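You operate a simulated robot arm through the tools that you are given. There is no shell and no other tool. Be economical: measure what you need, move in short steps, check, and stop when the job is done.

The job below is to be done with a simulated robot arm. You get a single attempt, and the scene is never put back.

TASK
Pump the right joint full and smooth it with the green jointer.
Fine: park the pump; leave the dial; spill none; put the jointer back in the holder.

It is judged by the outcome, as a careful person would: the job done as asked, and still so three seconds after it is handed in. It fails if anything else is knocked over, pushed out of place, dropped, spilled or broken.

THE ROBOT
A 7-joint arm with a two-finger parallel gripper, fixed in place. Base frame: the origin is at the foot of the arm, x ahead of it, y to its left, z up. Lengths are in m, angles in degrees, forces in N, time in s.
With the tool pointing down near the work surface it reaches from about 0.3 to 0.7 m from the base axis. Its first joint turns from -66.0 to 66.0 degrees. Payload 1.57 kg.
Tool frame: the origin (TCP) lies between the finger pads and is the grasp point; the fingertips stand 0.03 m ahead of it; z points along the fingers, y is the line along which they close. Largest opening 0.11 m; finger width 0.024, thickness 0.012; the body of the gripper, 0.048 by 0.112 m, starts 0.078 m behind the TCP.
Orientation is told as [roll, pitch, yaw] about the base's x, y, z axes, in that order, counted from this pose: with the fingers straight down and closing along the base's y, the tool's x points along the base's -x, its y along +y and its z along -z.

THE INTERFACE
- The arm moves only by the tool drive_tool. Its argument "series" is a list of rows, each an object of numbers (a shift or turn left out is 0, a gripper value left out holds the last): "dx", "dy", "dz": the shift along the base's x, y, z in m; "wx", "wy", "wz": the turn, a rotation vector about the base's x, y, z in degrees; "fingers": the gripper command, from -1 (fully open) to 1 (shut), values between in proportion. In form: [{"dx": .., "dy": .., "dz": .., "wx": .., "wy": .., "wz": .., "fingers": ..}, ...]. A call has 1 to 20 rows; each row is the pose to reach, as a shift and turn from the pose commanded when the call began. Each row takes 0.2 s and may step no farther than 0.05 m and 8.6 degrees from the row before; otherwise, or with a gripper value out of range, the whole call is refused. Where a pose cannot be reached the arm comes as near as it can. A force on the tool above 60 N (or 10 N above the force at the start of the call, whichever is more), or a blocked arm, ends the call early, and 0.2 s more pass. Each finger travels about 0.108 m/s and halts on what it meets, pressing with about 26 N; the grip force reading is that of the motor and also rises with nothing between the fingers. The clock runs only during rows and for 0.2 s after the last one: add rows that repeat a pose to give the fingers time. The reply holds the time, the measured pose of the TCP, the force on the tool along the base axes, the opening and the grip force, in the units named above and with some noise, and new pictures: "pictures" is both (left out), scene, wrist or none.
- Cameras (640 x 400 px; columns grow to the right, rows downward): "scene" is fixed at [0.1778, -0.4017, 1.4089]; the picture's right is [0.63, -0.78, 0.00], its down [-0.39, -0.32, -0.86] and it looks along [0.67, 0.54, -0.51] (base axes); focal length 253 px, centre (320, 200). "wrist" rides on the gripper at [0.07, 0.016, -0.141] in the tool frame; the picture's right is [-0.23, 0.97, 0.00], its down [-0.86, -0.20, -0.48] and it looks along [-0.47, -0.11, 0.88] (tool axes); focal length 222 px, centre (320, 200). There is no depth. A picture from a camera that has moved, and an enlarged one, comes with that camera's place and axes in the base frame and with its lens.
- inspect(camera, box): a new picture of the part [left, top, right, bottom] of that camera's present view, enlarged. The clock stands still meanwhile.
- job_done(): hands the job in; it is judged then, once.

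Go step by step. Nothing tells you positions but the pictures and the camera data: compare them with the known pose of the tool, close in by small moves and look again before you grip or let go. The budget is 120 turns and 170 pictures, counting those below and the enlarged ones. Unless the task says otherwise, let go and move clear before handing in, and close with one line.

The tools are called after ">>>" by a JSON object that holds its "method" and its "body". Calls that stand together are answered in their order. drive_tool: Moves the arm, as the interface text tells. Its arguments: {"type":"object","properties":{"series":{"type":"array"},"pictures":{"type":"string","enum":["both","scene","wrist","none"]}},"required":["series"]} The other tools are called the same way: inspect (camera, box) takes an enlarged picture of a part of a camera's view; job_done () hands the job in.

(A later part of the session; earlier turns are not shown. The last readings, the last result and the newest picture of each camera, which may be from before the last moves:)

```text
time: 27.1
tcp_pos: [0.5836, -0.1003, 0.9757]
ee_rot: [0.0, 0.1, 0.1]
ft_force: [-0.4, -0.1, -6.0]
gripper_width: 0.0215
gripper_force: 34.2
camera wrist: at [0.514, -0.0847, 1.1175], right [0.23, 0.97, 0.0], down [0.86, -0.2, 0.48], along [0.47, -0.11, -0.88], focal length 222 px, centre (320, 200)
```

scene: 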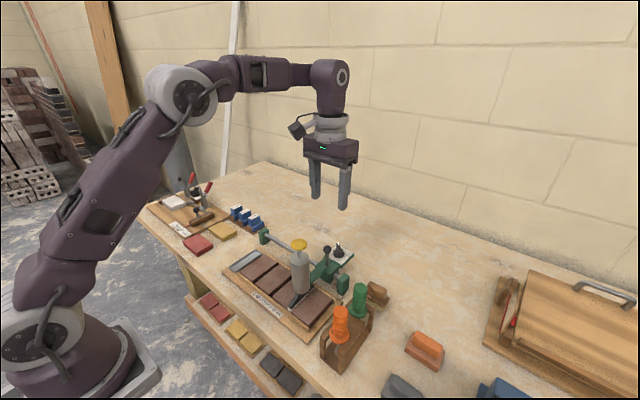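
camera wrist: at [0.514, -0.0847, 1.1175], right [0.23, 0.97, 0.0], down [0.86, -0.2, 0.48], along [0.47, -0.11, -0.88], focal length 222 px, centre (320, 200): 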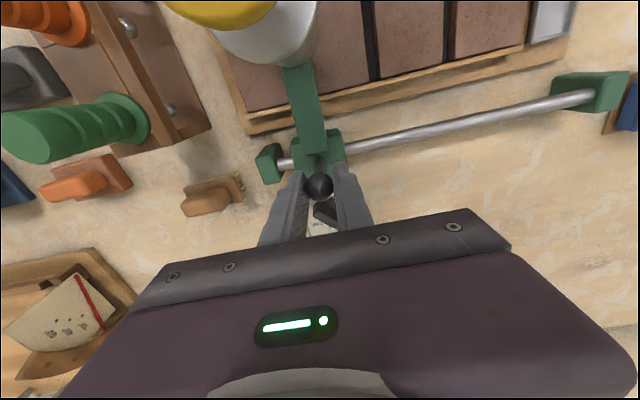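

Gripped. Sliding the pump back to its park tray at y≈0.124.

>>> {"method": "drive_tool", "body": {"series": [{"dy": 0.01}, {"dy": 0.03}, {"dy": 0.05}, {"dy": 0.07}, {"dy": 0.09}, {"dy": 0.11}, {"dy": 0.13}, {"dy": 0.15}, {"dy": 0.17}, {"dy": 0.19}, {"dy": 0.205}, {"dy": 0.215}, {"dy": 0.222}, {"dy": 0.2245}, {"dy": 0.2245}]}}

>>> {"method": "inspect", "body": {"camera": "scene", "box": [220, 180, 300, 270]}}

>>> {"method": "inspect", "body": {"camera": "scene", "box": [225, 245, 375, 375]}}

```text
time: 30.3
tcp_pos: [0.5814, 0.1236, 0.9761]
ee_rot: [0.0, -0.1, 0.1]
ft_force: [4.1, 3.3, 8.9]
gripper_width: 0.0212
gripper_force: 34.1
camera wrist: at [0.5135, 0.1397, 1.1176], right [0.23, 0.97, 0.0], down [0.86, -0.2, 0.48], along [0.47, -0.11, -0.88], focal length 222 px, centre (320, 200)
```

scene: 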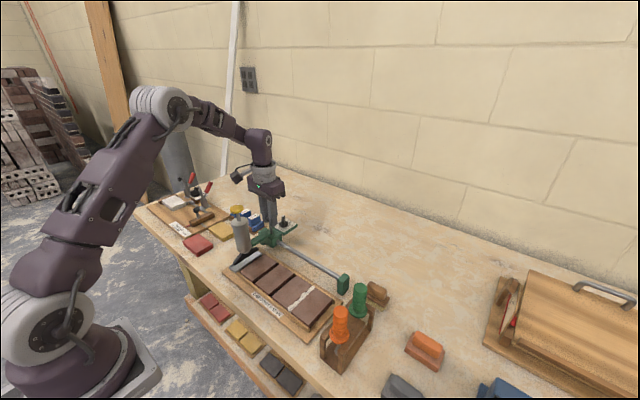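
wrist: 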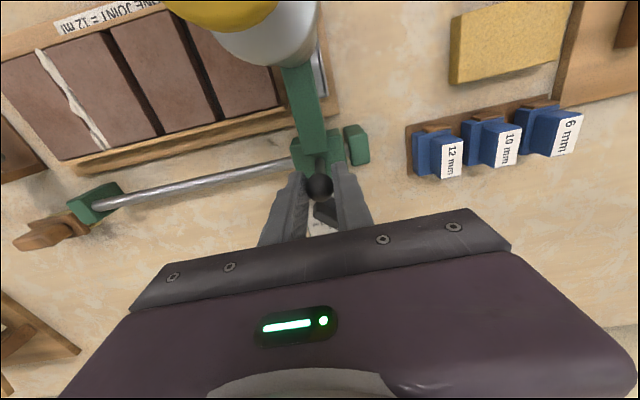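

```text
4.44 times, centred on (260, 225) of scene
camera zoom: at [0.1777, -0.4016, 1.4089], right [0.63, -0.78, 0.0], down [-0.39, -0.32, -0.86], along [0.67, 0.54, -0.51], focal length 1126 px, centre (587, 89)
```

zoom: 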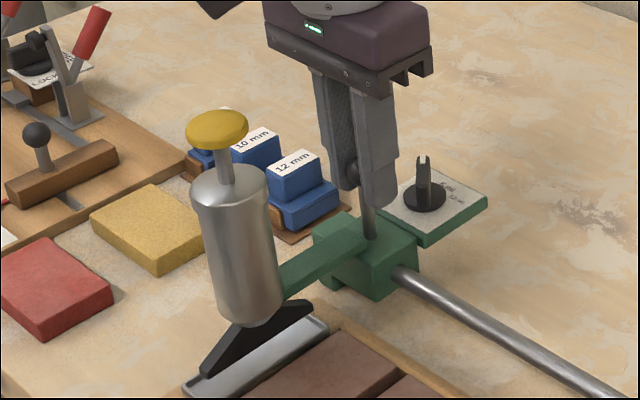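

```text
3.08 times, centred on (300, 310) of scene
camera zoom: at [0.1777, -0.4016, 1.4089], right [0.63, -0.78, 0.0], down [-0.39, -0.32, -0.86], along [0.67, 0.54, -0.51], focal length 780 px, centre (382, -138)
```

zoom: 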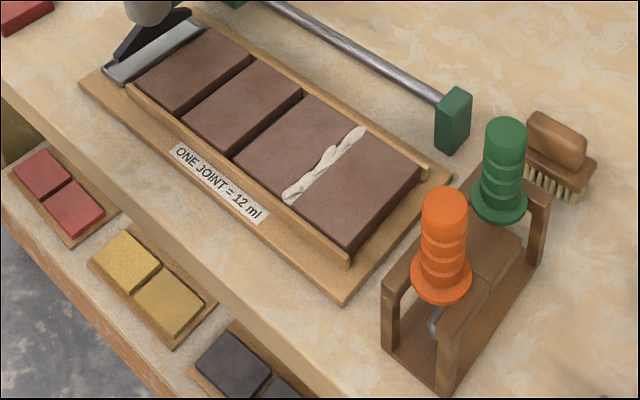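

The pump is parked and the dial untouched. Releasing, rising and moving to view the jointer holder.

>>> {"method": "drive_tool", "body": {"series": [{"fingers": -0.2}, {"fingers": -0.2}, {"dz": 0.05}, {"dz": 0.1}, {"dz": 0.15}, {"dz": 0.19}, {"dz": 0.21, "dy": -0.04}, {"dz": 0.23, "dy": -0.08}, {"dz": 0.23, "dx": -0.03, "dy": -0.12}, {"dz": 0.23, "dx": -0.06, "dy": -0.16}, {"dz": 0.23, "dx": -0.09, "dy": -0.2}, {"dz": 0.23, "dx": -0.12, "dy": -0.24}, {"dz": 0.23, "dx": -0.15, "dy": -0.28}, {"dz": 0.23, "dx": -0.18, "dy": -0.32}, {"dz": 0.23, "dx": -0.21, "dy": -0.36}, {"dz": 0.23, "dx": -0.22, "dy": -0.38}, {"dz": 0.23, "dx": -0.22, "dy": -0.38}], "pictures": "wrist"}}

>>> {"method": "inspect", "body": {"camera": "wrist", "box": [250, 110, 410, 210]}}

```text
time: 33.9
tcp_pos: [0.3606, -0.258, 1.2051]
ee_rot: [0.0, 0.0, 0.1]
ft_force: [0.9, 0.8, -0.1]
gripper_width: 0.0659
gripper_force: 0.2
camera wrist: at [0.2931, -0.2414, 1.3466], right [0.23, 0.97, 0.0], down [0.86, -0.2, 0.48], along [0.47, -0.11, -0.88], focal length 222 px, centre (320, 200)
```

wrist: 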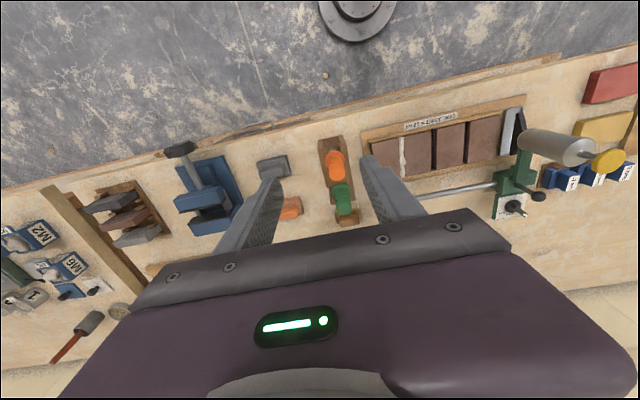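

```text
4.00 times, centred on (330, 160) of wrist
camera zoom: at [0.2931, -0.2414, 1.3466], right [0.23, 0.97, 0.0], down [0.86, -0.2, 0.48], along [0.47, -0.11, -0.88], focal length 888 px, centre (280, 360)
```

zoom: 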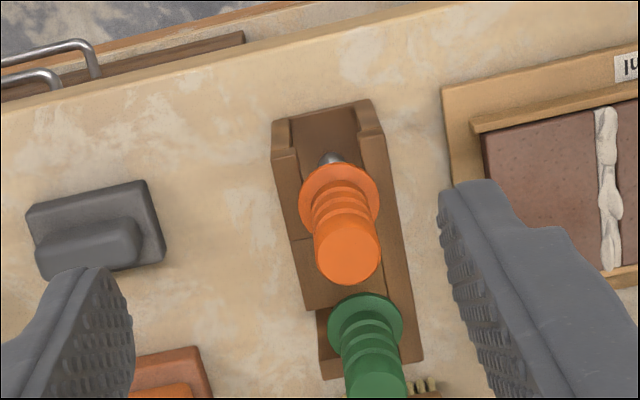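

I need the green handle from above too. Moving ahead 13 cm for a second view.

>>> {"method": "drive_tool", "body": {"series": [{"dx": 0.05}, {"dx": 0.1}, {"dx": 0.13}, {"dx": 0.13}], "pictures": "none"}}

>>> {"method": "inspect", "body": {"camera": "wrist", "box": [250, 70, 410, 170]}}

>>> {"method": "inspect", "body": {"camera": "scene", "box": [310, 260, 400, 380]}}

```text
time: 34.9
tcp_pos: [0.4915, -0.2586, 1.2055]
ee_rot: [0.1, 0.0, 0.0]
ft_force: [0.4, -0.4, -0.1]
gripper_width: 0.066
gripper_force: 0.1
```

```text
4.00 times, centred on (330, 120) of wrist
camera zoom: at [0.4234, -0.2415, 1.3467], right [0.23, 0.97, 0.0], down [0.86, -0.2, 0.48], along [0.47, -0.11, -0.88], focal length 888 px, centre (280, 520)
```

zoom: 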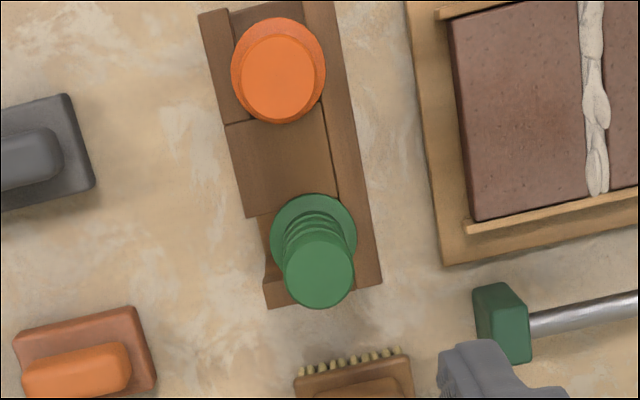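

```text
3.33 times, centred on (355, 320) of scene
camera zoom: at [0.1778, -0.4017, 1.4089], right [0.63, -0.78, 0.0], down [-0.39, -0.32, -0.86], along [0.67, 0.54, -0.51], focal length 845 px, centre (203, -200)
```

zoom: 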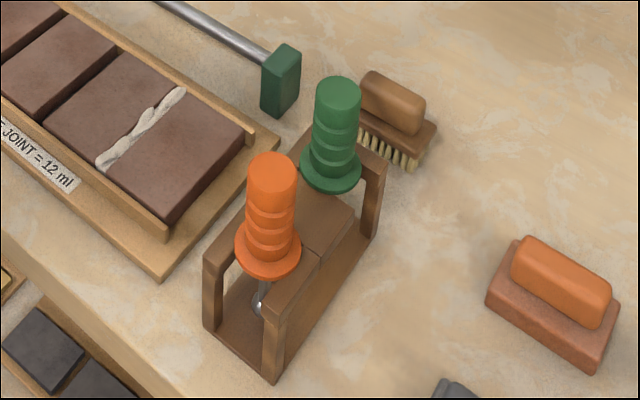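

>>> {"method": "inspect", "body": {"camera": "scene", "box": [335, 275, 385, 325]}}

>>> {"method": "inspect", "body": {"camera": "scene", "box": [315, 300, 375, 375]}}

>>> {"method": "inspect", "body": {"camera": "wrist", "box": [295, 65, 355, 150]}}

```text
8.00 times, centred on (360, 300) of scene
camera zoom: at [0.1778, -0.4017, 1.4089], right [0.63, -0.78, 0.0], down [-0.39, -0.32, -0.86], along [0.67, 0.54, -0.51], focal length 2027 px, centre (0, -600)
```

zoom: 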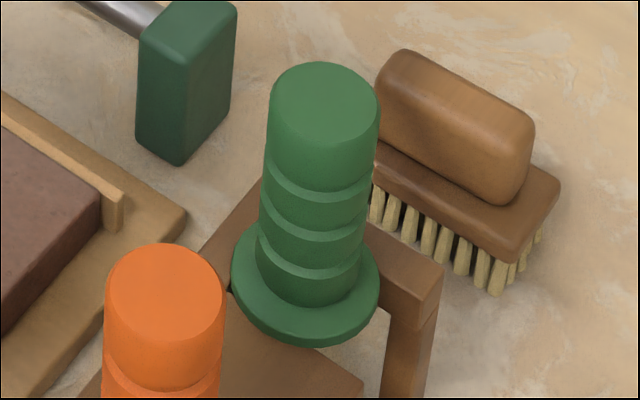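

```text
5.33 times, centred on (345, 338) of scene
camera zoom: at [0.1778, -0.4017, 1.4089], right [0.63, -0.78, 0.0], down [-0.39, -0.32, -0.86], along [0.67, 0.54, -0.51], focal length 1351 px, centre (187, -533)
```

zoom: 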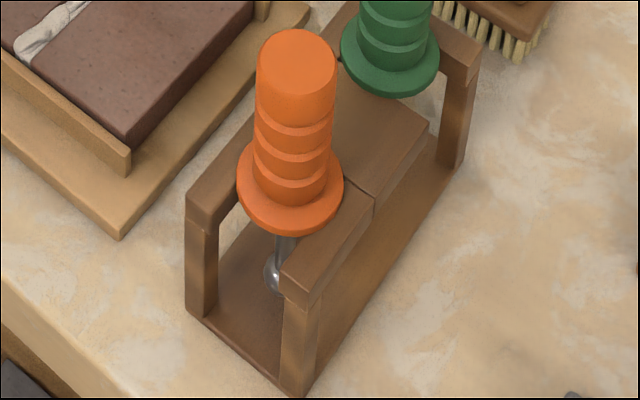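

```text
4.71 times, centred on (325, 108) of wrist
camera zoom: at [0.4234, -0.2415, 1.3467], right [0.23, 0.97, 0.0], down [0.86, -0.2, 0.48], along [0.47, -0.11, -0.88], focal length 1045 px, centre (296, 635)
```

zoom: 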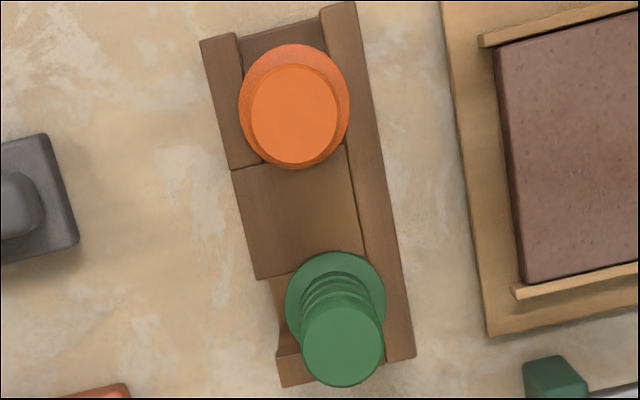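

The green handle axis is at about (0.508, −0.2455), its collar at z≈0.924 and top at ≈0.99. Its bay looks open on one side, so I'll look at the tips more closely before deciding how to take it out.

>>> {"method": "inspect", "body": {"camera": "scene", "box": [328, 340, 348, 360]}}

>>> {"method": "inspect", "body": {"camera": "scene", "box": [345, 300, 380, 345]}}

```text
16.00 times, centred on (338, 350) of scene
camera zoom: at [0.1778, -0.4017, 1.4089], right [0.63, -0.78, 0.0], down [-0.39, -0.32, -0.86], along [0.67, 0.54, -0.51], focal length 4054 px, centre (32, -2200)
```

zoom: 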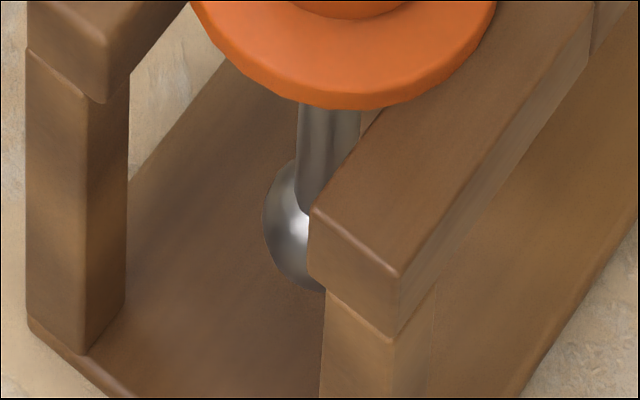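

```text
8.89 times, centred on (362, 322) of scene
camera zoom: at [0.1778, -0.4017, 1.4089], right [0.63, -0.78, 0.0], down [-0.39, -0.32, -0.86], along [0.67, 0.54, -0.51], focal length 2252 px, centre (-58, -889)
```

zoom: 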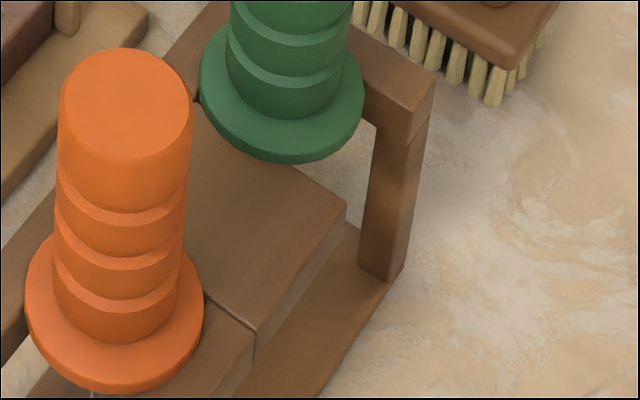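

The tip is a small ball (~2 cm) and the bay gap ~3 cm, so a straight vertical lift works. Moving above the green handle first.

>>> {"method": "drive_tool", "body": {"series": [{"dx": 0.0165, "dy": 0.013, "dz": -0.04}, {"dx": 0.0165, "dy": 0.013, "dz": -0.085}, {"dx": 0.0165, "dy": 0.013, "dz": -0.13}, {"dx": 0.0165, "dy": 0.013, "dz": -0.155}, {"dx": 0.0165, "dy": 0.013, "dz": -0.155}]}}

>>> {"method": "inspect", "body": {"camera": "wrist", "box": [250, 100, 390, 220]}}

>>> {"method": "inspect", "body": {"camera": "scene", "box": [310, 220, 400, 350]}}

```text
time: 36.1
tcp_pos: [0.5088, -0.2427, 1.0498]
ee_rot: [0.0, 0.1, 0.0]
ft_force: [-0.2, -0.1, 0.3]
gripper_width: 0.066
gripper_force: 0.1
camera wrist: at [0.4403, -0.2274, 1.192], right [0.23, 0.97, 0.0], down [0.86, -0.2, 0.48], along [0.47, -0.11, -0.88], focal length 222 px, centre (320, 200)
```

scene: 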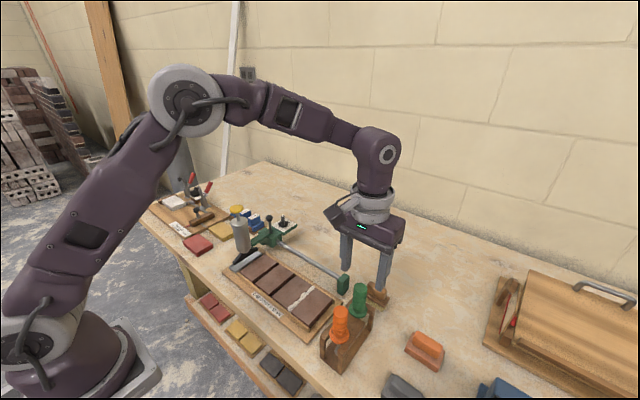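
wrist: 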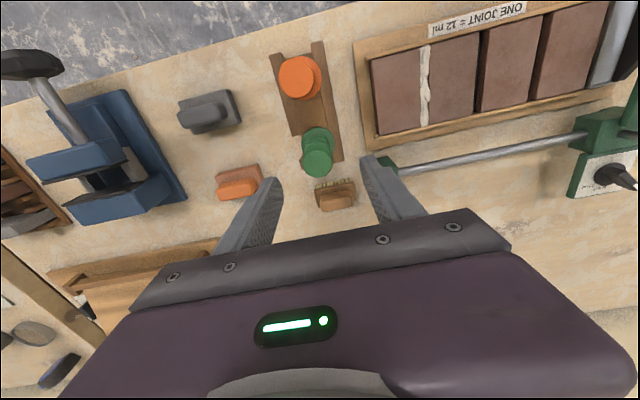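

```text
3.33 times, centred on (320, 160) of wrist
camera zoom: at [0.4403, -0.2274, 1.192], right [0.23, 0.97, 0.0], down [0.86, -0.2, 0.48], along [0.47, -0.11, -0.88], focal length 740 px, centre (320, 333)
```

zoom: 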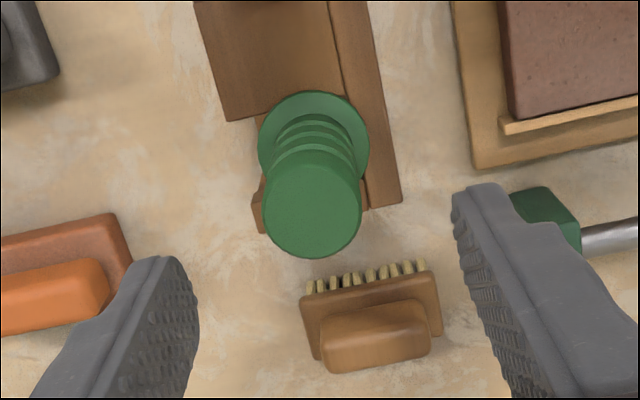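

```text
3.08 times, centred on (355, 285) of scene
camera zoom: at [0.1778, -0.4017, 1.4089], right [0.63, -0.78, 0.0], down [-0.39, -0.32, -0.86], along [0.67, 0.54, -0.51], focal length 780 px, centre (212, -62)
```

zoom: 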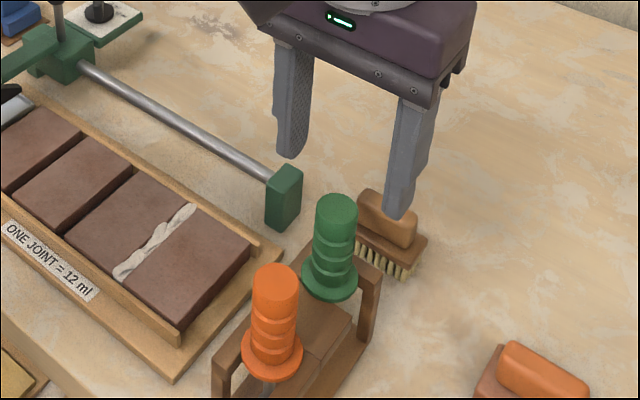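

Confirmed at (0.508, −0.246). Descending around the handle and closing.

>>> {"method": "drive_tool", "body": {"series": [{"dy": -0.0025, "dz": -0.03}, {"dy": -0.0025, "dz": -0.06}, {"dy": -0.0025, "dz": -0.081}, {"dy": -0.0025, "dz": -0.081}, {"dy": -0.0025, "dz": -0.081, "fingers": 0.3}, {"dy": -0.0025, "dz": -0.081, "fingers": 0.6}, {"dy": -0.0025, "dz": -0.081, "fingers": 1}, {"dy": -0.0025, "dz": -0.081, "fingers": 1}]}}

>>> {"method": "inspect", "body": {"camera": "scene", "box": [310, 240, 400, 370]}}

```text
time: 37.9
tcp_pos: [0.5091, -0.2463, 0.9691]
ee_rot: [-0.1, 0.0, 0.1]
ft_force: [-0.2, -0.6, -0.3]
gripper_width: 0.0269
gripper_force: 25.8
camera wrist: at [0.44, -0.2298, 1.1108], right [0.23, 0.97, 0.0], down [0.86, -0.2, 0.48], along [0.47, -0.11, -0.88], focal length 222 px, centre (320, 200)
```

scene: 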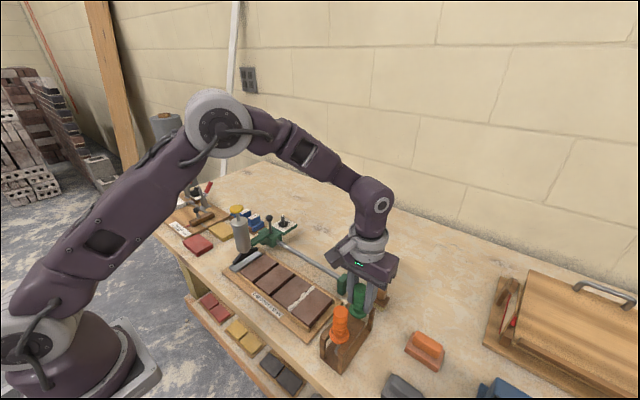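
wrist: 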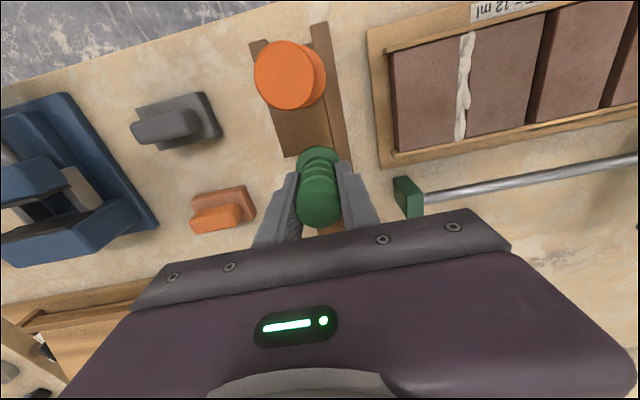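

```text
3.08 times, centred on (355, 305) of scene
camera zoom: at [0.1778, -0.4017, 1.4089], right [0.63, -0.78, 0.0], down [-0.39, -0.32, -0.86], along [0.67, 0.54, -0.51], focal length 780 px, centre (212, -123)
```

zoom: 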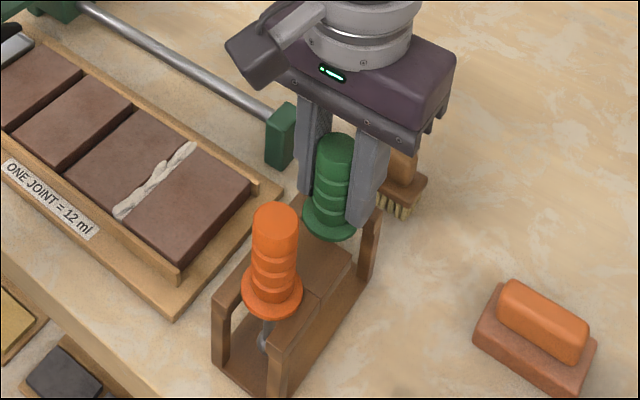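

Held (width 27 mm). Lifting straight up slowly.

>>> {"method": "drive_tool", "body": {"series": [{"dz": 0.005}, {"dz": 0.012}, {"dz": 0.02}, {"dz": 0.03}, {"dz": 0.03}], "pictures": "none"}}

>>> {"method": "inspect", "body": {"camera": "scene", "box": [310, 240, 400, 370]}}

```text
time: 39.1
tcp_pos: [0.5091, -0.2469, 0.9999]
ee_rot: [0.1, 0.0, 0.2]
ft_force: [-0.4, -0.2, -1.1]
gripper_width: 0.027
gripper_force: 25.6
```

```text
3.08 times, centred on (355, 305) of scene
camera zoom: at [0.1778, -0.4017, 1.4089], right [0.63, -0.78, 0.0], down [-0.39, -0.32, -0.86], along [0.67, 0.54, -0.51], focal length 780 px, centre (212, -123)
```

zoom: 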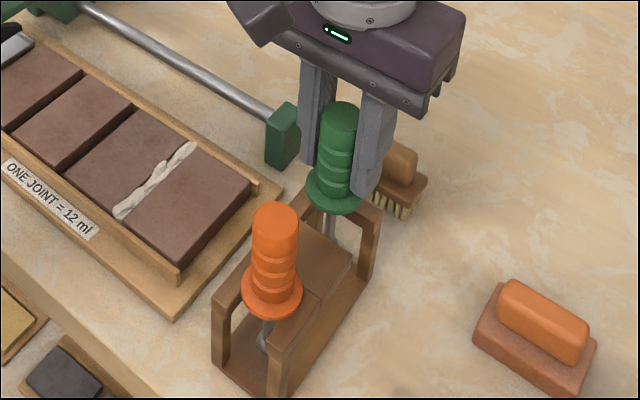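

It rises freely. Continuing up until the tip clears the holder.

>>> {"method": "drive_tool", "body": {"series": [{"dz": 0.015}, {"dz": 0.03}, {"dz": 0.045}, {"dz": 0.06}, {"dz": 0.06}], "pictures": "none"}}

>>> {"method": "inspect", "body": {"camera": "scene", "box": [325, 230, 395, 340]}}

```text
time: 40.3
tcp_pos: [0.5085, -0.2465, 1.0608]
ee_rot: [0.0, 0.1, 0.1]
ft_force: [-0.3, -0.1, -0.6]
gripper_width: 0.027
gripper_force: 25.8
```

```text
3.64 times, centred on (360, 285) of scene
camera zoom: at [0.1778, -0.4017, 1.4089], right [0.63, -0.78, 0.0], down [-0.39, -0.32, -0.86], along [0.67, 0.54, -0.51], focal length 921 px, centre (174, -109)
```

zoom: 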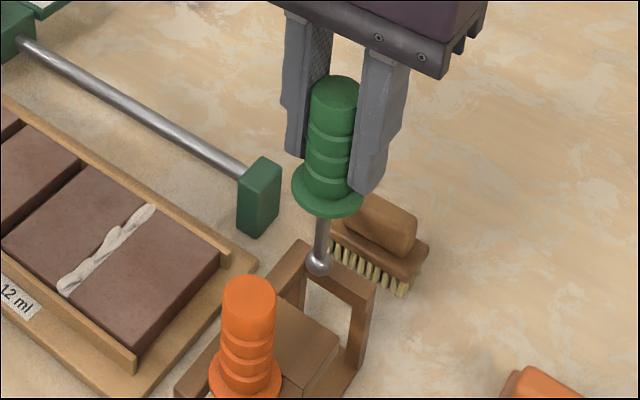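

The ball tip is clear. Carrying the jointer across, high above the right joint's middle at (0.482, −0.102).

>>> {"method": "drive_tool", "body": {"series": [{"dy": 0.02, "dx": -0.003}, {"dy": 0.05, "dx": -0.009}, {"dy": 0.08, "dx": -0.015}, {"dy": 0.11, "dx": -0.021}, {"dy": 0.135, "dx": -0.0265}, {"dy": 0.1445, "dx": -0.0265}, {"dy": 0.1445, "dx": -0.0265}]}}

>>> {"method": "inspect", "body": {"camera": "scene", "box": [265, 220, 345, 330]}}

>>> {"method": "inspect", "body": {"camera": "wrist", "box": [250, 90, 390, 220]}}

```text
time: 41.9
tcp_pos: [0.4832, -0.1011, 1.0598]
ee_rot: [0.0, -0.1, 0.1]
ft_force: [-0.1, -0.6, 0.2]
gripper_width: 0.0273
gripper_force: 25.7
camera wrist: at [0.4138, -0.0849, 1.2013], right [0.23, 0.97, 0.0], down [0.86, -0.2, 0.48], along [0.47, -0.11, -0.88], focal length 222 px, centre (320, 200)
```

scene: 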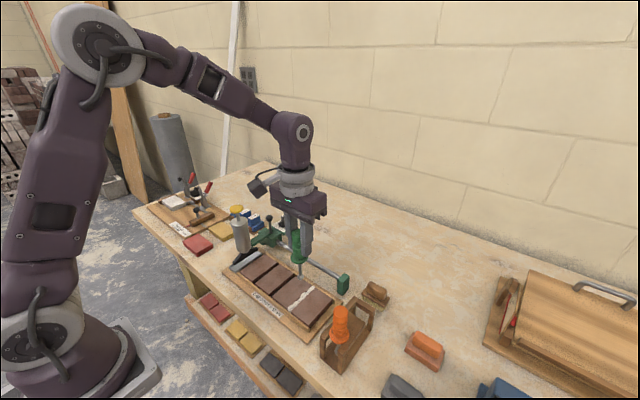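
wrist: 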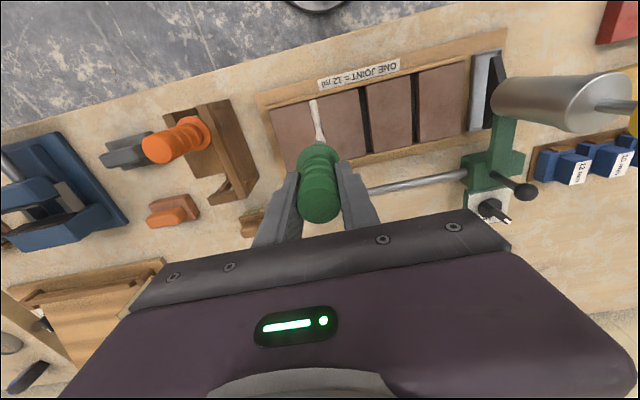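

```text
3.64 times, centred on (305, 275) of scene
camera zoom: at [0.1778, -0.4017, 1.4089], right [0.63, -0.78, 0.0], down [-0.39, -0.32, -0.86], along [0.67, 0.54, -0.51], focal length 921 px, centre (374, -73)
```

zoom: 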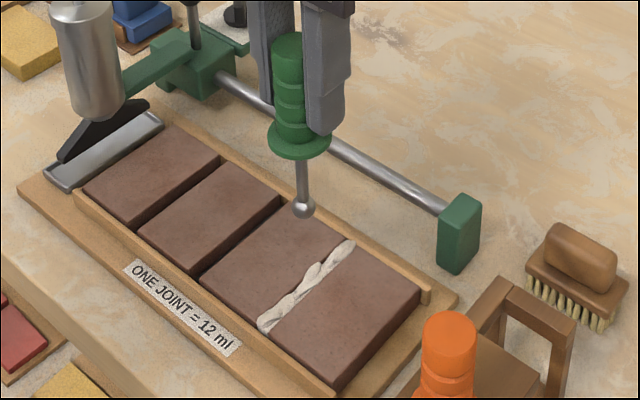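

```text
3.08 times, centred on (320, 155) of wrist
camera zoom: at [0.4138, -0.0849, 1.2013], right [0.23, 0.97, 0.0], down [0.86, -0.2, 0.48], along [0.47, -0.11, -0.88], focal length 684 px, centre (320, 338)
```

zoom: 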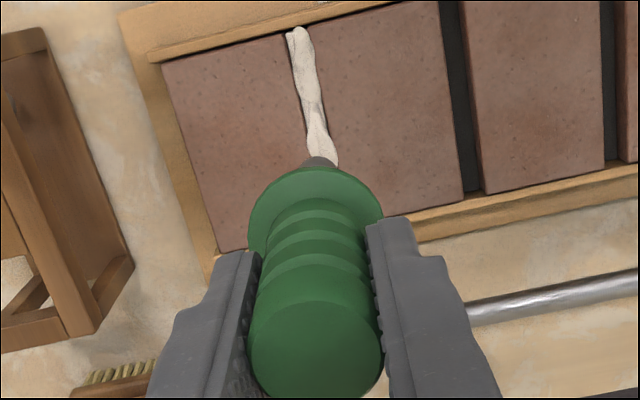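

The tip hangs above the bead's middle. I'll move to the near end of the joint (x≈0.446) and lower partway, then look.

>>> {"method": "drive_tool", "body": {"series": [{"dx": -0.02, "dy": -0.001}, {"dx": -0.037, "dy": -0.001}, {"dx": -0.037, "dy": -0.001, "dz": -0.02}, {"dx": -0.037, "dy": -0.001, "dz": -0.04}, {"dx": -0.037, "dy": -0.001, "dz": -0.045}, {"dx": -0.037, "dy": -0.001, "dz": -0.045}], "pictures": "none"}}

>>> {"method": "inspect", "body": {"camera": "scene", "box": [270, 260, 330, 330]}}

>>> {"method": "inspect", "body": {"camera": "wrist", "box": [270, 100, 390, 200]}}

```text
time: 43.3
tcp_pos: [0.4447, -0.1015, 1.014]
ee_rot: [0.0, 0.0, 0.1]
ft_force: [0.5, -0.3, -0.4]
gripper_width: 0.0272
gripper_force: 25.7
```

```text
5.71 times, centred on (300, 295) of scene
camera zoom: at [0.1778, -0.4017, 1.4089], right [0.63, -0.78, 0.0], down [-0.39, -0.32, -0.86], along [0.67, 0.54, -0.51], focal length 1448 px, centre (434, -343)
```

zoom: 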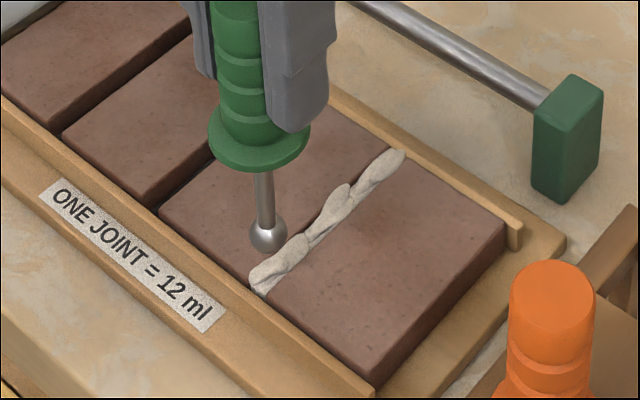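

```text
4.00 times, centred on (330, 150) of wrist
camera zoom: at [0.3767, -0.0865, 1.1559], right [0.23, 0.97, 0.0], down [0.86, -0.2, 0.48], along [0.47, -0.11, -0.88], focal length 888 px, centre (280, 400)
```

zoom: 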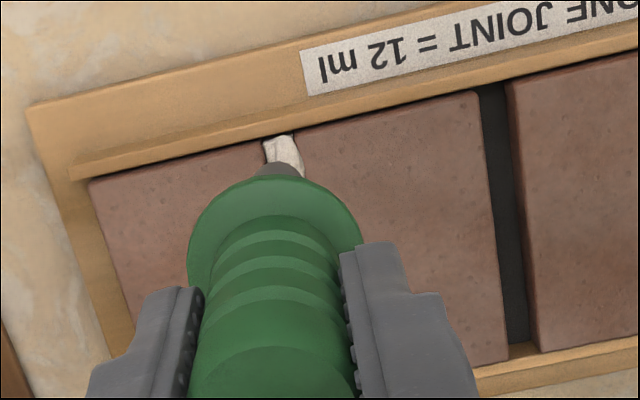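

The ball is roughly 2 cm above the bead's near end. Lowering in small steps, watching the force.

>>> {"method": "drive_tool", "body": {"series": [{"dz": -0.007}, {"dz": -0.012}, {"dz": -0.015}, {"dz": -0.015}], "pictures": "none"}}

>>> {"method": "inspect", "body": {"camera": "scene", "box": [280, 275, 320, 320]}}

```text
time: 44.3
tcp_pos: [0.4458, -0.1039, 0.9998]
ee_rot: [-0.1, -0.1, 0.1]
ft_force: [-0.1, 0.0, -0.7]
gripper_width: 0.027
gripper_force: 26.5
```

```text
8.89 times, centred on (300, 298) of scene
camera zoom: at [0.1778, -0.4017, 1.4089], right [0.63, -0.78, 0.0], down [-0.39, -0.32, -0.86], along [0.67, 0.54, -0.51], focal length 2252 px, centre (498, -667)
```

zoom: 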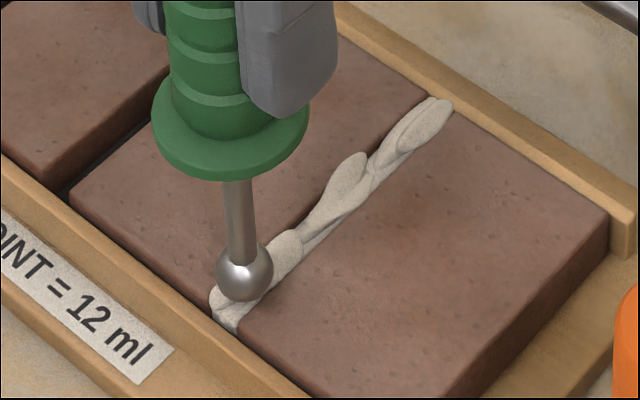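

A few millimetres left. Continuing in small steps.

>>> {"method": "drive_tool", "body": {"series": [{"dz": -0.0015}, {"dz": -0.003}, {"dz": -0.004}, {"dz": -0.004}], "pictures": "none"}}

>>> {"method": "inspect", "body": {"camera": "scene", "box": [285, 285, 315, 315]}}

```text
time: 45.3
tcp_pos: [0.4437, -0.1024, 0.9961]
ee_rot: [0.1, 0.0, 0.2]
ft_force: [-0.5, 4.7, 10.6]
gripper_width: 0.0273
gripper_force: 25.4
```

```text
13.33 times, centred on (300, 300) of scene
camera zoom: at [0.1776, -0.4015, 1.409], right [0.63, -0.78, 0.0], down [-0.39, -0.32, -0.86], along [0.67, 0.54, -0.51], focal length 3378 px, centre (587, -1133)
```

zoom: 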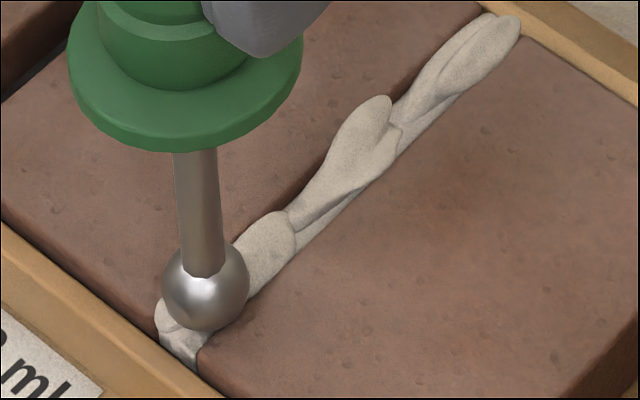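

Contact at TCP z≈0.996 with 10 N; the lateral 4.7 N says it leans on the −y edge. I'll ease +0.7 mm in y and start the stroke backward a few millimetres, then forward.

>>> {"method": "drive_tool", "body": {"series": [{"dy": 0.0008}, {"dy": 0.0008, "dx": -0.003}, {"dy": 0.0008, "dx": -0.003}], "pictures": "none"}}

>>> {"method": "drive_tool", "body": {"series": [{"dx": 0.004}, {"dx": 0.008}, {"dx": 0.012}, {"dx": 0.016}, {"dx": 0.02}, {"dx": 0.02}], "pictures": "none"}}

>>> {"method": "inspect", "body": {"camera": "scene", "box": [280, 275, 320, 315]}}

```text
time: 46.1
tcp_pos: [0.4422, -0.1013, 0.9969]
ee_rot: [-0.1, -0.2, 0.1]
ft_force: [2.5, 4.3, 4.2]
gripper_width: 0.0272
gripper_force: 25.6
```

```text
time: 47.5
tcp_pos: [0.4627, -0.1019, 0.9962]
ee_rot: [0.0, -0.1, -0.1]
ft_force: [1.0, 1.8, -0.5]
gripper_width: 0.0271
gripper_force: 26.0
```

```text
10.00 times, centred on (300, 295) of scene
camera zoom: at [0.1778, -0.4017, 1.4089], right [0.63, -0.78, 0.0], down [-0.39, -0.32, -0.86], along [0.67, 0.54, -0.51], focal length 2534 px, centre (520, -750)
```

zoom: 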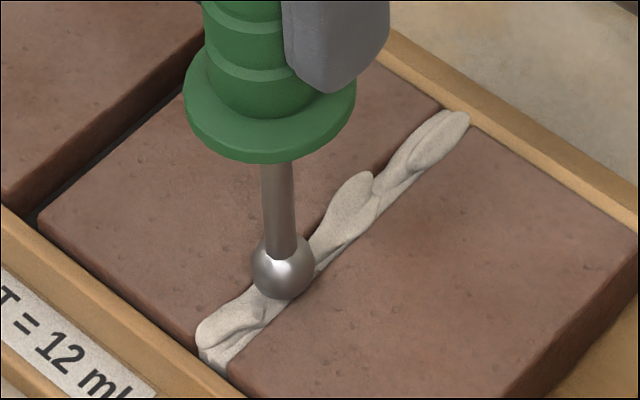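

Contact has become light and the bead isn't flattened there yet. I'll press down a bit more.

>>> {"method": "drive_tool", "body": {"series": [{"dz": -0.001}, {"dz": -0.002}, {"dz": -0.002}], "pictures": "none"}}

>>> {"method": "inspect", "body": {"camera": "scene", "box": [285, 280, 315, 310]}}

>>> {"method": "inspect", "body": {"camera": "wrist", "box": [290, 90, 350, 150]}}

```text
time: 48.3
tcp_pos: [0.463, -0.1011, 0.9937]
ee_rot: [0.0, -0.2, 0.2]
ft_force: [1.5, 7.9, 18.9]
gripper_width: 0.0271
gripper_force: 25.8
```

```text
13.33 times, centred on (300, 295) of scene
camera zoom: at [0.1775, -0.4014, 1.409], right [0.63, -0.78, 0.0], down [-0.39, -0.32, -0.86], along [0.67, 0.54, -0.51], focal length 3378 px, centre (587, -1067)
```

zoom: 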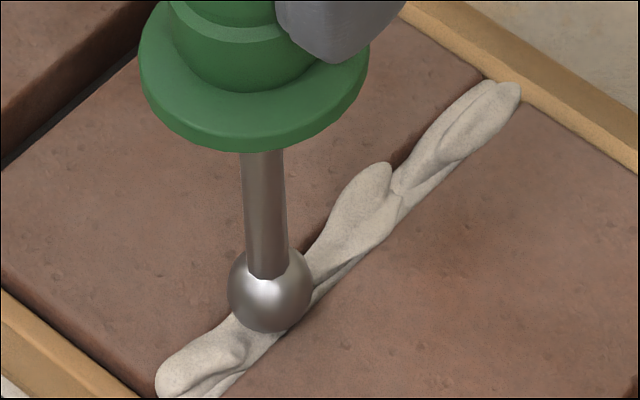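

```text
6.67 times, centred on (320, 120) of wrist
camera zoom: at [0.394, -0.0856, 1.1352], right [0.23, 0.97, 0.0], down [0.85, -0.2, 0.48], along [0.47, -0.11, -0.88], focal length 1481 px, centre (320, 733)
```

zoom: 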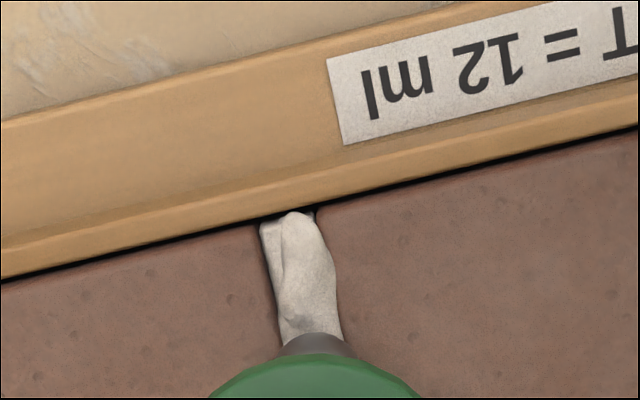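

The lateral force (+7.9 N) says the groove centre lies a bit further +y. Nudging +1.5 mm and checking.

>>> {"method": "drive_tool", "body": {"series": [{"dy": 0.0008}, {"dy": 0.0016}, {"dy": 0.0016}], "pictures": "none"}}

>>> {"method": "drive_tool", "body": {"series": [{"dy": 0.0}], "pictures": "none"}}

```text
time: 49.1
tcp_pos: [0.4612, -0.101, 0.9944]
ee_rot: [0.0, 0.1, 0.1]
ft_force: [1.3, -2.1, 2.7]
gripper_width: 0.0272
gripper_force: 25.9
```

```text
time: 49.5
tcp_pos: [0.4612, -0.1007, 0.9938]
ee_rot: [0.0, 0.1, -0.1]
ft_force: [-1.6, -2.5, 0.7]
gripper_width: 0.0271
gripper_force: 25.9
```

Nearly centred now. Pressing 1.5 mm more.

>>> {"method": "drive_tool", "body": {"series": [{"dy": -0.0003, "dz": -0.0008}, {"dy": -0.0003, "dz": -0.0015}, {"dy": -0.0003, "dz": -0.0015}], "pictures": "none"}}

>>> {"method": "inspect", "body": {"camera": "scene", "box": [285, 280, 315, 310]}}

```text
time: 50.3
tcp_pos: [0.4617, -0.1003, 0.9929]
ee_rot: [0.0, -0.2, 0.1]
ft_force: [-1.5, -2.2, 14.0]
gripper_width: 0.0271
gripper_force: 25.9
```

```text
13.33 times, centred on (300, 295) of scene
camera zoom: at [0.1775, -0.4017, 1.4089], right [0.63, -0.78, 0.0], down [-0.39, -0.32, -0.86], along [0.67, 0.54, -0.51], focal length 3378 px, centre (587, -1067)
```

zoom: 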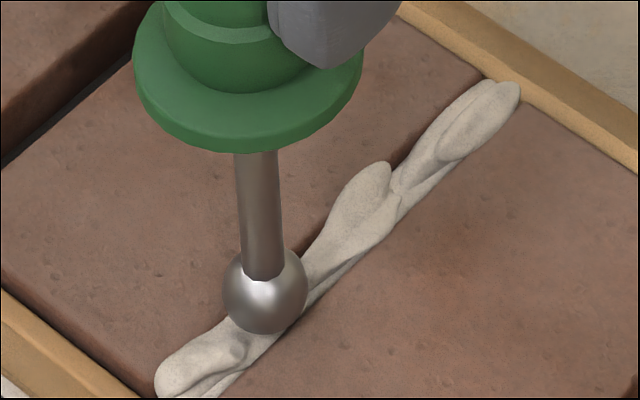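

Seated in the groove with 14 N downward. Now stroking back to the near end, then forward the full length.

>>> {"method": "drive_tool", "body": {"series": [{"dx": -0.005}, {"dx": -0.01}, {"dx": -0.015}, {"dx": -0.02}, {"dx": -0.02}], "pictures": "none"}}

>>> {"method": "drive_tool", "body": {"series": [{"dx": 0.005}, {"dx": 0.01}, {"dx": 0.015}, {"dx": 0.02}, {"dx": 0.025}, {"dx": 0.03}, {"dx": 0.035}, {"dx": 0.04}, {"dx": 0.04}], "pictures": "none"}}

>>> {"method": "inspect", "body": {"camera": "scene", "box": [280, 265, 330, 315]}}

```text
time: 51.5
tcp_pos: [0.4414, -0.1003, 0.9916]
ee_rot: [-0.1, 0.0, 0.1]
ft_force: [2.3, -3.0, 4.2]
gripper_width: 0.0271
gripper_force: 25.9
```

```text
time: 53.5
tcp_pos: [0.4824, -0.1009, 0.9914]
ee_rot: [0.0, 0.0, 0.1]
ft_force: [-0.4, -2.4, 0.0]
gripper_width: 0.0271
gripper_force: 26.2
```

```text
8.00 times, centred on (305, 290) of scene
camera zoom: at [0.1777, -0.4017, 1.4089], right [0.63, -0.78, 0.0], down [-0.39, -0.32, -0.86], along [0.67, 0.54, -0.51], focal length 2027 px, centre (440, -520)
```

zoom: 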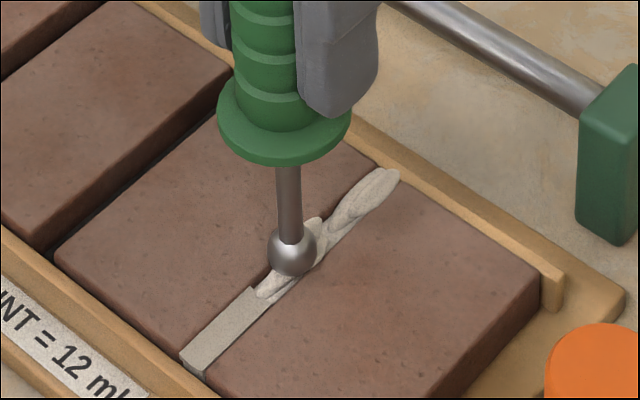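

The near part is now smooth, but contact faded beyond. I'll go back a bit, press ~1.5 mm lower, and stroke forward again.

>>> {"method": "drive_tool", "body": {"series": [{"dx": -0.008}, {"dx": -0.016}, {"dx": -0.024}, {"dx": -0.024, "dz": -0.001}, {"dx": -0.024, "dz": -0.0018}, {"dx": -0.024, "dz": -0.0018}], "pictures": "none"}}

>>> {"method": "drive_tool", "body": {"series": [{"dx": 0.004}, {"dx": 0.008}, {"dx": 0.012, "dz": -0.0003}, {"dx": 0.016, "dz": -0.0006}, {"dx": 0.02, "dz": -0.0008}, {"dx": 0.024, "dz": -0.001}, {"dx": 0.028, "dz": -0.0012}, {"dx": 0.032, "dz": -0.0014}], "pictures": "none"}}

>>> {"method": "inspect", "body": {"camera": "scene", "box": [280, 265, 330, 315]}}

```text
time: 54.9
tcp_pos: [0.4579, -0.1008, 0.9902]
ee_rot: [0.0, -0.1, 0.1]
ft_force: [1.6, -2.2, 14.1]
gripper_width: 0.0271
gripper_force: 26.0
```

```text
time: 56.7
tcp_pos: [0.4906, -0.1011, 0.9892]
ee_rot: [-0.1, 0.0, 0.1]
ft_force: [0.5, -2.1, 0.7]
gripper_width: 0.027
gripper_force: 25.9
```

```text
8.00 times, centred on (305, 290) of scene
camera zoom: at [0.1777, -0.4017, 1.4089], right [0.63, -0.78, 0.0], down [-0.39, -0.32, -0.86], along [0.67, 0.54, -0.51], focal length 2027 px, centre (440, -520)
```

zoom: 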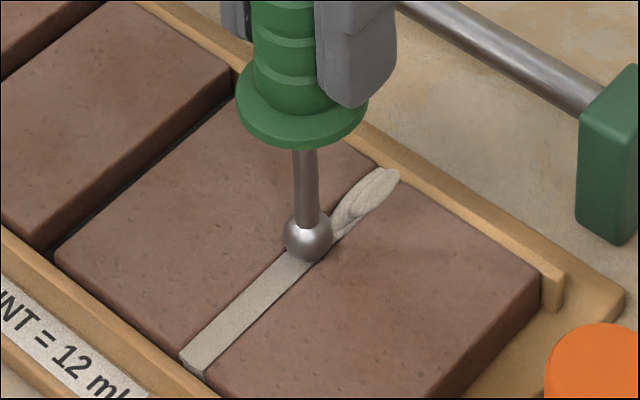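

Smooth up to the ball now. Pressing a little and continuing forward to the far end.

>>> {"method": "drive_tool", "body": {"series": [{"dx": -0.004, "dz": -0.0008}, {"dx": -0.004, "dz": -0.0014}, {"dx": 0.001, "dz": -0.0016}, {"dx": 0.005, "dz": -0.0018}, {"dx": 0.009, "dz": -0.002}, {"dx": 0.013, "dz": -0.0022}, {"dx": 0.016, "dz": -0.0024}, {"dx": 0.016, "dz": -0.0024}], "pictures": "none"}}

>>> {"method": "inspect", "body": {"camera": "scene", "box": [280, 260, 330, 310]}}

```text
time: 58.5
tcp_pos: [0.5066, -0.1015, 0.9861]
ee_rot: [-0.1, -0.1, 0.1]
ft_force: [-0.2, -2.2, -0.3]
gripper_width: 0.0268
gripper_force: 25.6
```

```text
8.00 times, centred on (305, 285) of scene
camera zoom: at [0.1777, -0.4017, 1.4089], right [0.63, -0.78, 0.0], down [-0.39, -0.32, -0.86], along [0.67, 0.54, -0.51], focal length 2027 px, centre (440, -480)
```

zoom: 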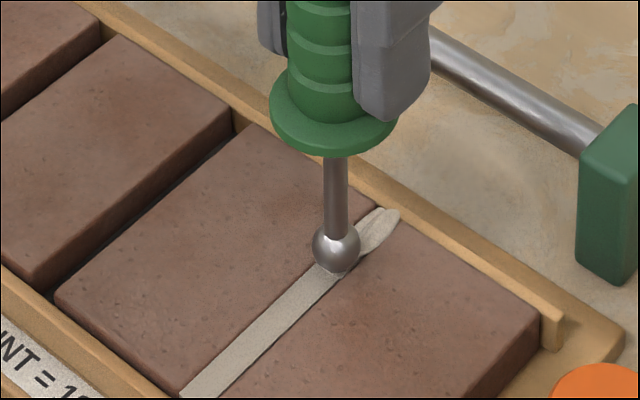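

Progressing well; the last stretch toward the back lip.

>>> {"method": "drive_tool", "body": {"series": [{"dx": -0.003, "dz": -0.0008}, {"dx": -0.003, "dz": -0.0014}, {"dx": 0.001, "dz": -0.0016}, {"dx": 0.005, "dz": -0.0018}, {"dx": 0.009, "dz": -0.002}, {"dx": 0.012, "dz": -0.0022}, {"dx": 0.012, "dz": -0.0022}], "pictures": "none"}}

>>> {"method": "inspect", "body": {"camera": "scene", "box": [285, 255, 335, 305]}}

```text
time: 60.1
tcp_pos: [0.517, -0.1011, 0.9854]
ee_rot: [0.0, 0.0, 0.1]
ft_force: [-5.4, -2.8, 7.6]
gripper_width: 0.0268
gripper_force: 25.8
```

```text
8.00 times, centred on (310, 280) of scene
camera zoom: at [0.1775, -0.4017, 1.4089], right [0.63, -0.78, 0.0], down [-0.39, -0.32, -0.86], along [0.67, 0.54, -0.51], focal length 2027 px, centre (400, -440)
```

zoom: 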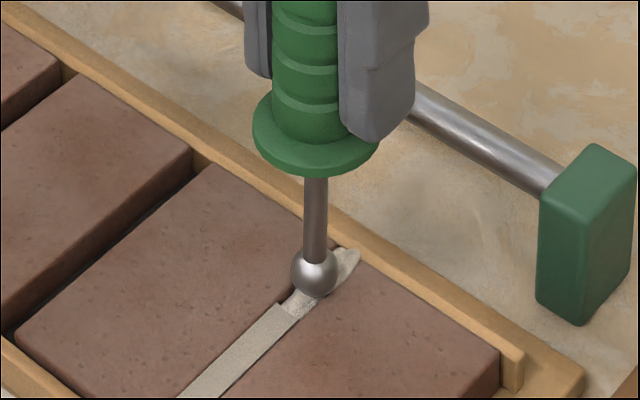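

The last segment needs another pass. Backing up 1.6 cm, pressing, and going forward again.

>>> {"method": "drive_tool", "body": {"series": [{"dx": -0.006}, {"dx": -0.012}, {"dx": -0.017}, {"dx": -0.017, "dz": -0.001}, {"dx": -0.017, "dz": -0.0015}, {"dx": -0.017, "dz": -0.0015}], "pictures": "none"}}

>>> {"method": "drive_tool", "body": {"series": [{"dx": 0.003}, {"dx": 0.006, "dz": -0.0004}, {"dx": 0.009, "dz": -0.0007}, {"dx": 0.012, "dz": -0.001}, {"dx": 0.015, "dz": -0.0012}, {"dx": 0.0175, "dz": -0.0014}, {"dx": 0.0175, "dz": -0.0014}], "pictures": "none"}}

>>> {"method": "inspect", "body": {"camera": "scene", "box": [285, 255, 335, 305]}}

```text
time: 61.5
tcp_pos: [0.5008, -0.1011, 0.9828]
ee_rot: [-0.1, -0.1, 0.1]
ft_force: [1.7, -1.7, 19.6]
gripper_width: 0.0265
gripper_force: 26.3
```

```text
time: 63.1
tcp_pos: [0.5177, -0.1013, 0.9824]
ee_rot: [0.0, 0.0, 0.1]
ft_force: [-5.9, -1.4, 9.0]
gripper_width: 0.0268
gripper_force: 25.8
```

```text
8.00 times, centred on (310, 280) of scene
camera zoom: at [0.1774, -0.4017, 1.4089], right [0.63, -0.78, 0.0], down [-0.39, -0.32, -0.86], along [0.67, 0.54, -0.51], focal length 2027 px, centre (400, -440)
```

zoom: 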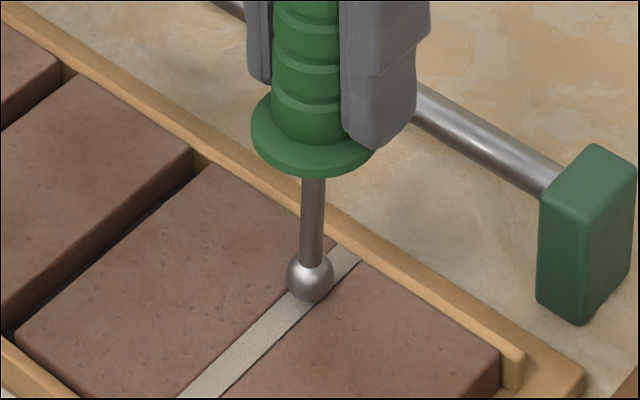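

The whole joint now appears smooth. Lifting the jointer clear and inspecting both joint and jointer.

>>> {"method": "drive_tool", "body": {"series": [{"dz": 0.01}, {"dz": 0.03}, {"dz": 0.06}, {"dz": 0.09}, {"dz": 0.1}, {"dz": 0.1}], "pictures": "both"}}

>>> {"method": "inspect", "body": {"camera": "scene", "box": [270, 250, 340, 330]}}

>>> {"method": "inspect", "body": {"camera": "scene", "box": [280, 170, 350, 280]}}

```text
time: 64.5
tcp_pos: [0.5194, -0.1007, 1.082]
ee_rot: [-0.1, 0.1, 0.1]
ft_force: [-0.3, 0.2, -1.3]
gripper_width: 0.0268
gripper_force: 26.0
camera wrist: at [0.4505, -0.0845, 1.2237], right [0.23, 0.97, 0.0], down [0.86, -0.2, 0.48], along [0.47, -0.11, -0.88], focal length 222 px, centre (320, 200)
```

scene: 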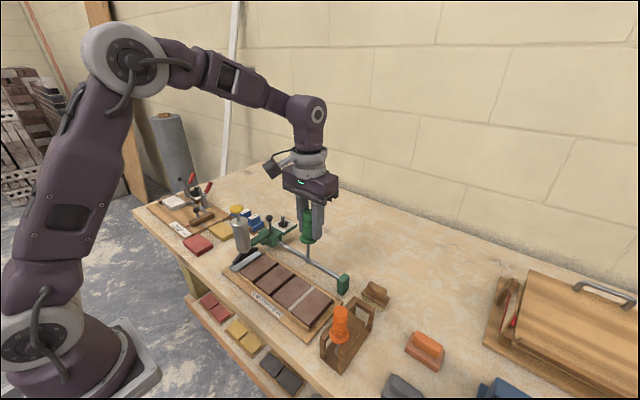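
wrist: 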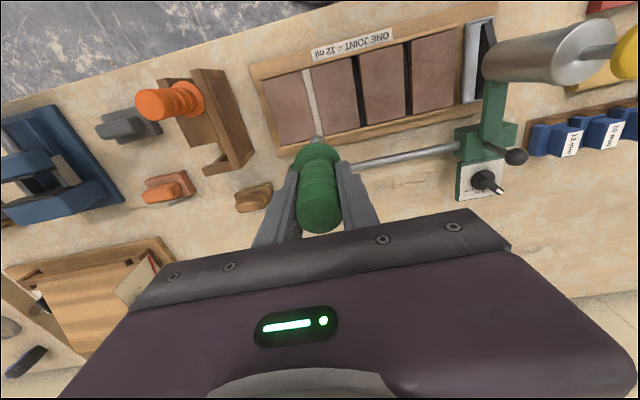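

```text
5.00 times, centred on (305, 290) of scene
camera zoom: at [0.1778, -0.4017, 1.4089], right [0.63, -0.78, 0.0], down [-0.39, -0.32, -0.86], along [0.67, 0.54, -0.51], focal length 1267 px, centre (395, -250)
```

zoom: 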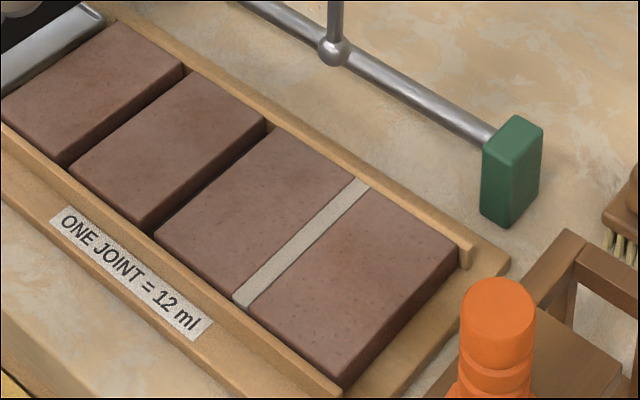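

```text
3.64 times, centred on (315, 225) of scene
camera zoom: at [0.1778, -0.4017, 1.4089], right [0.63, -0.78, 0.0], down [-0.39, -0.32, -0.86], along [0.67, 0.54, -0.51], focal length 921 px, centre (338, 109)
```

zoom: 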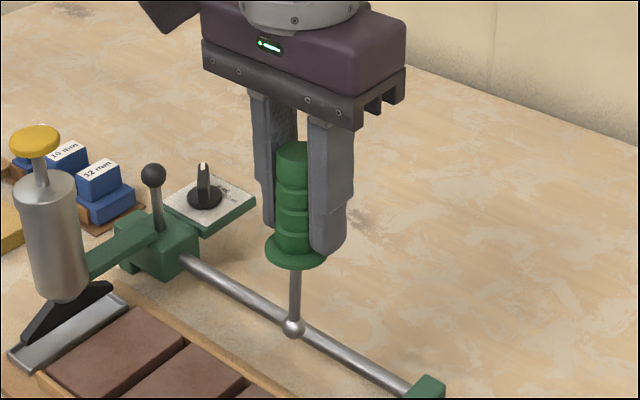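

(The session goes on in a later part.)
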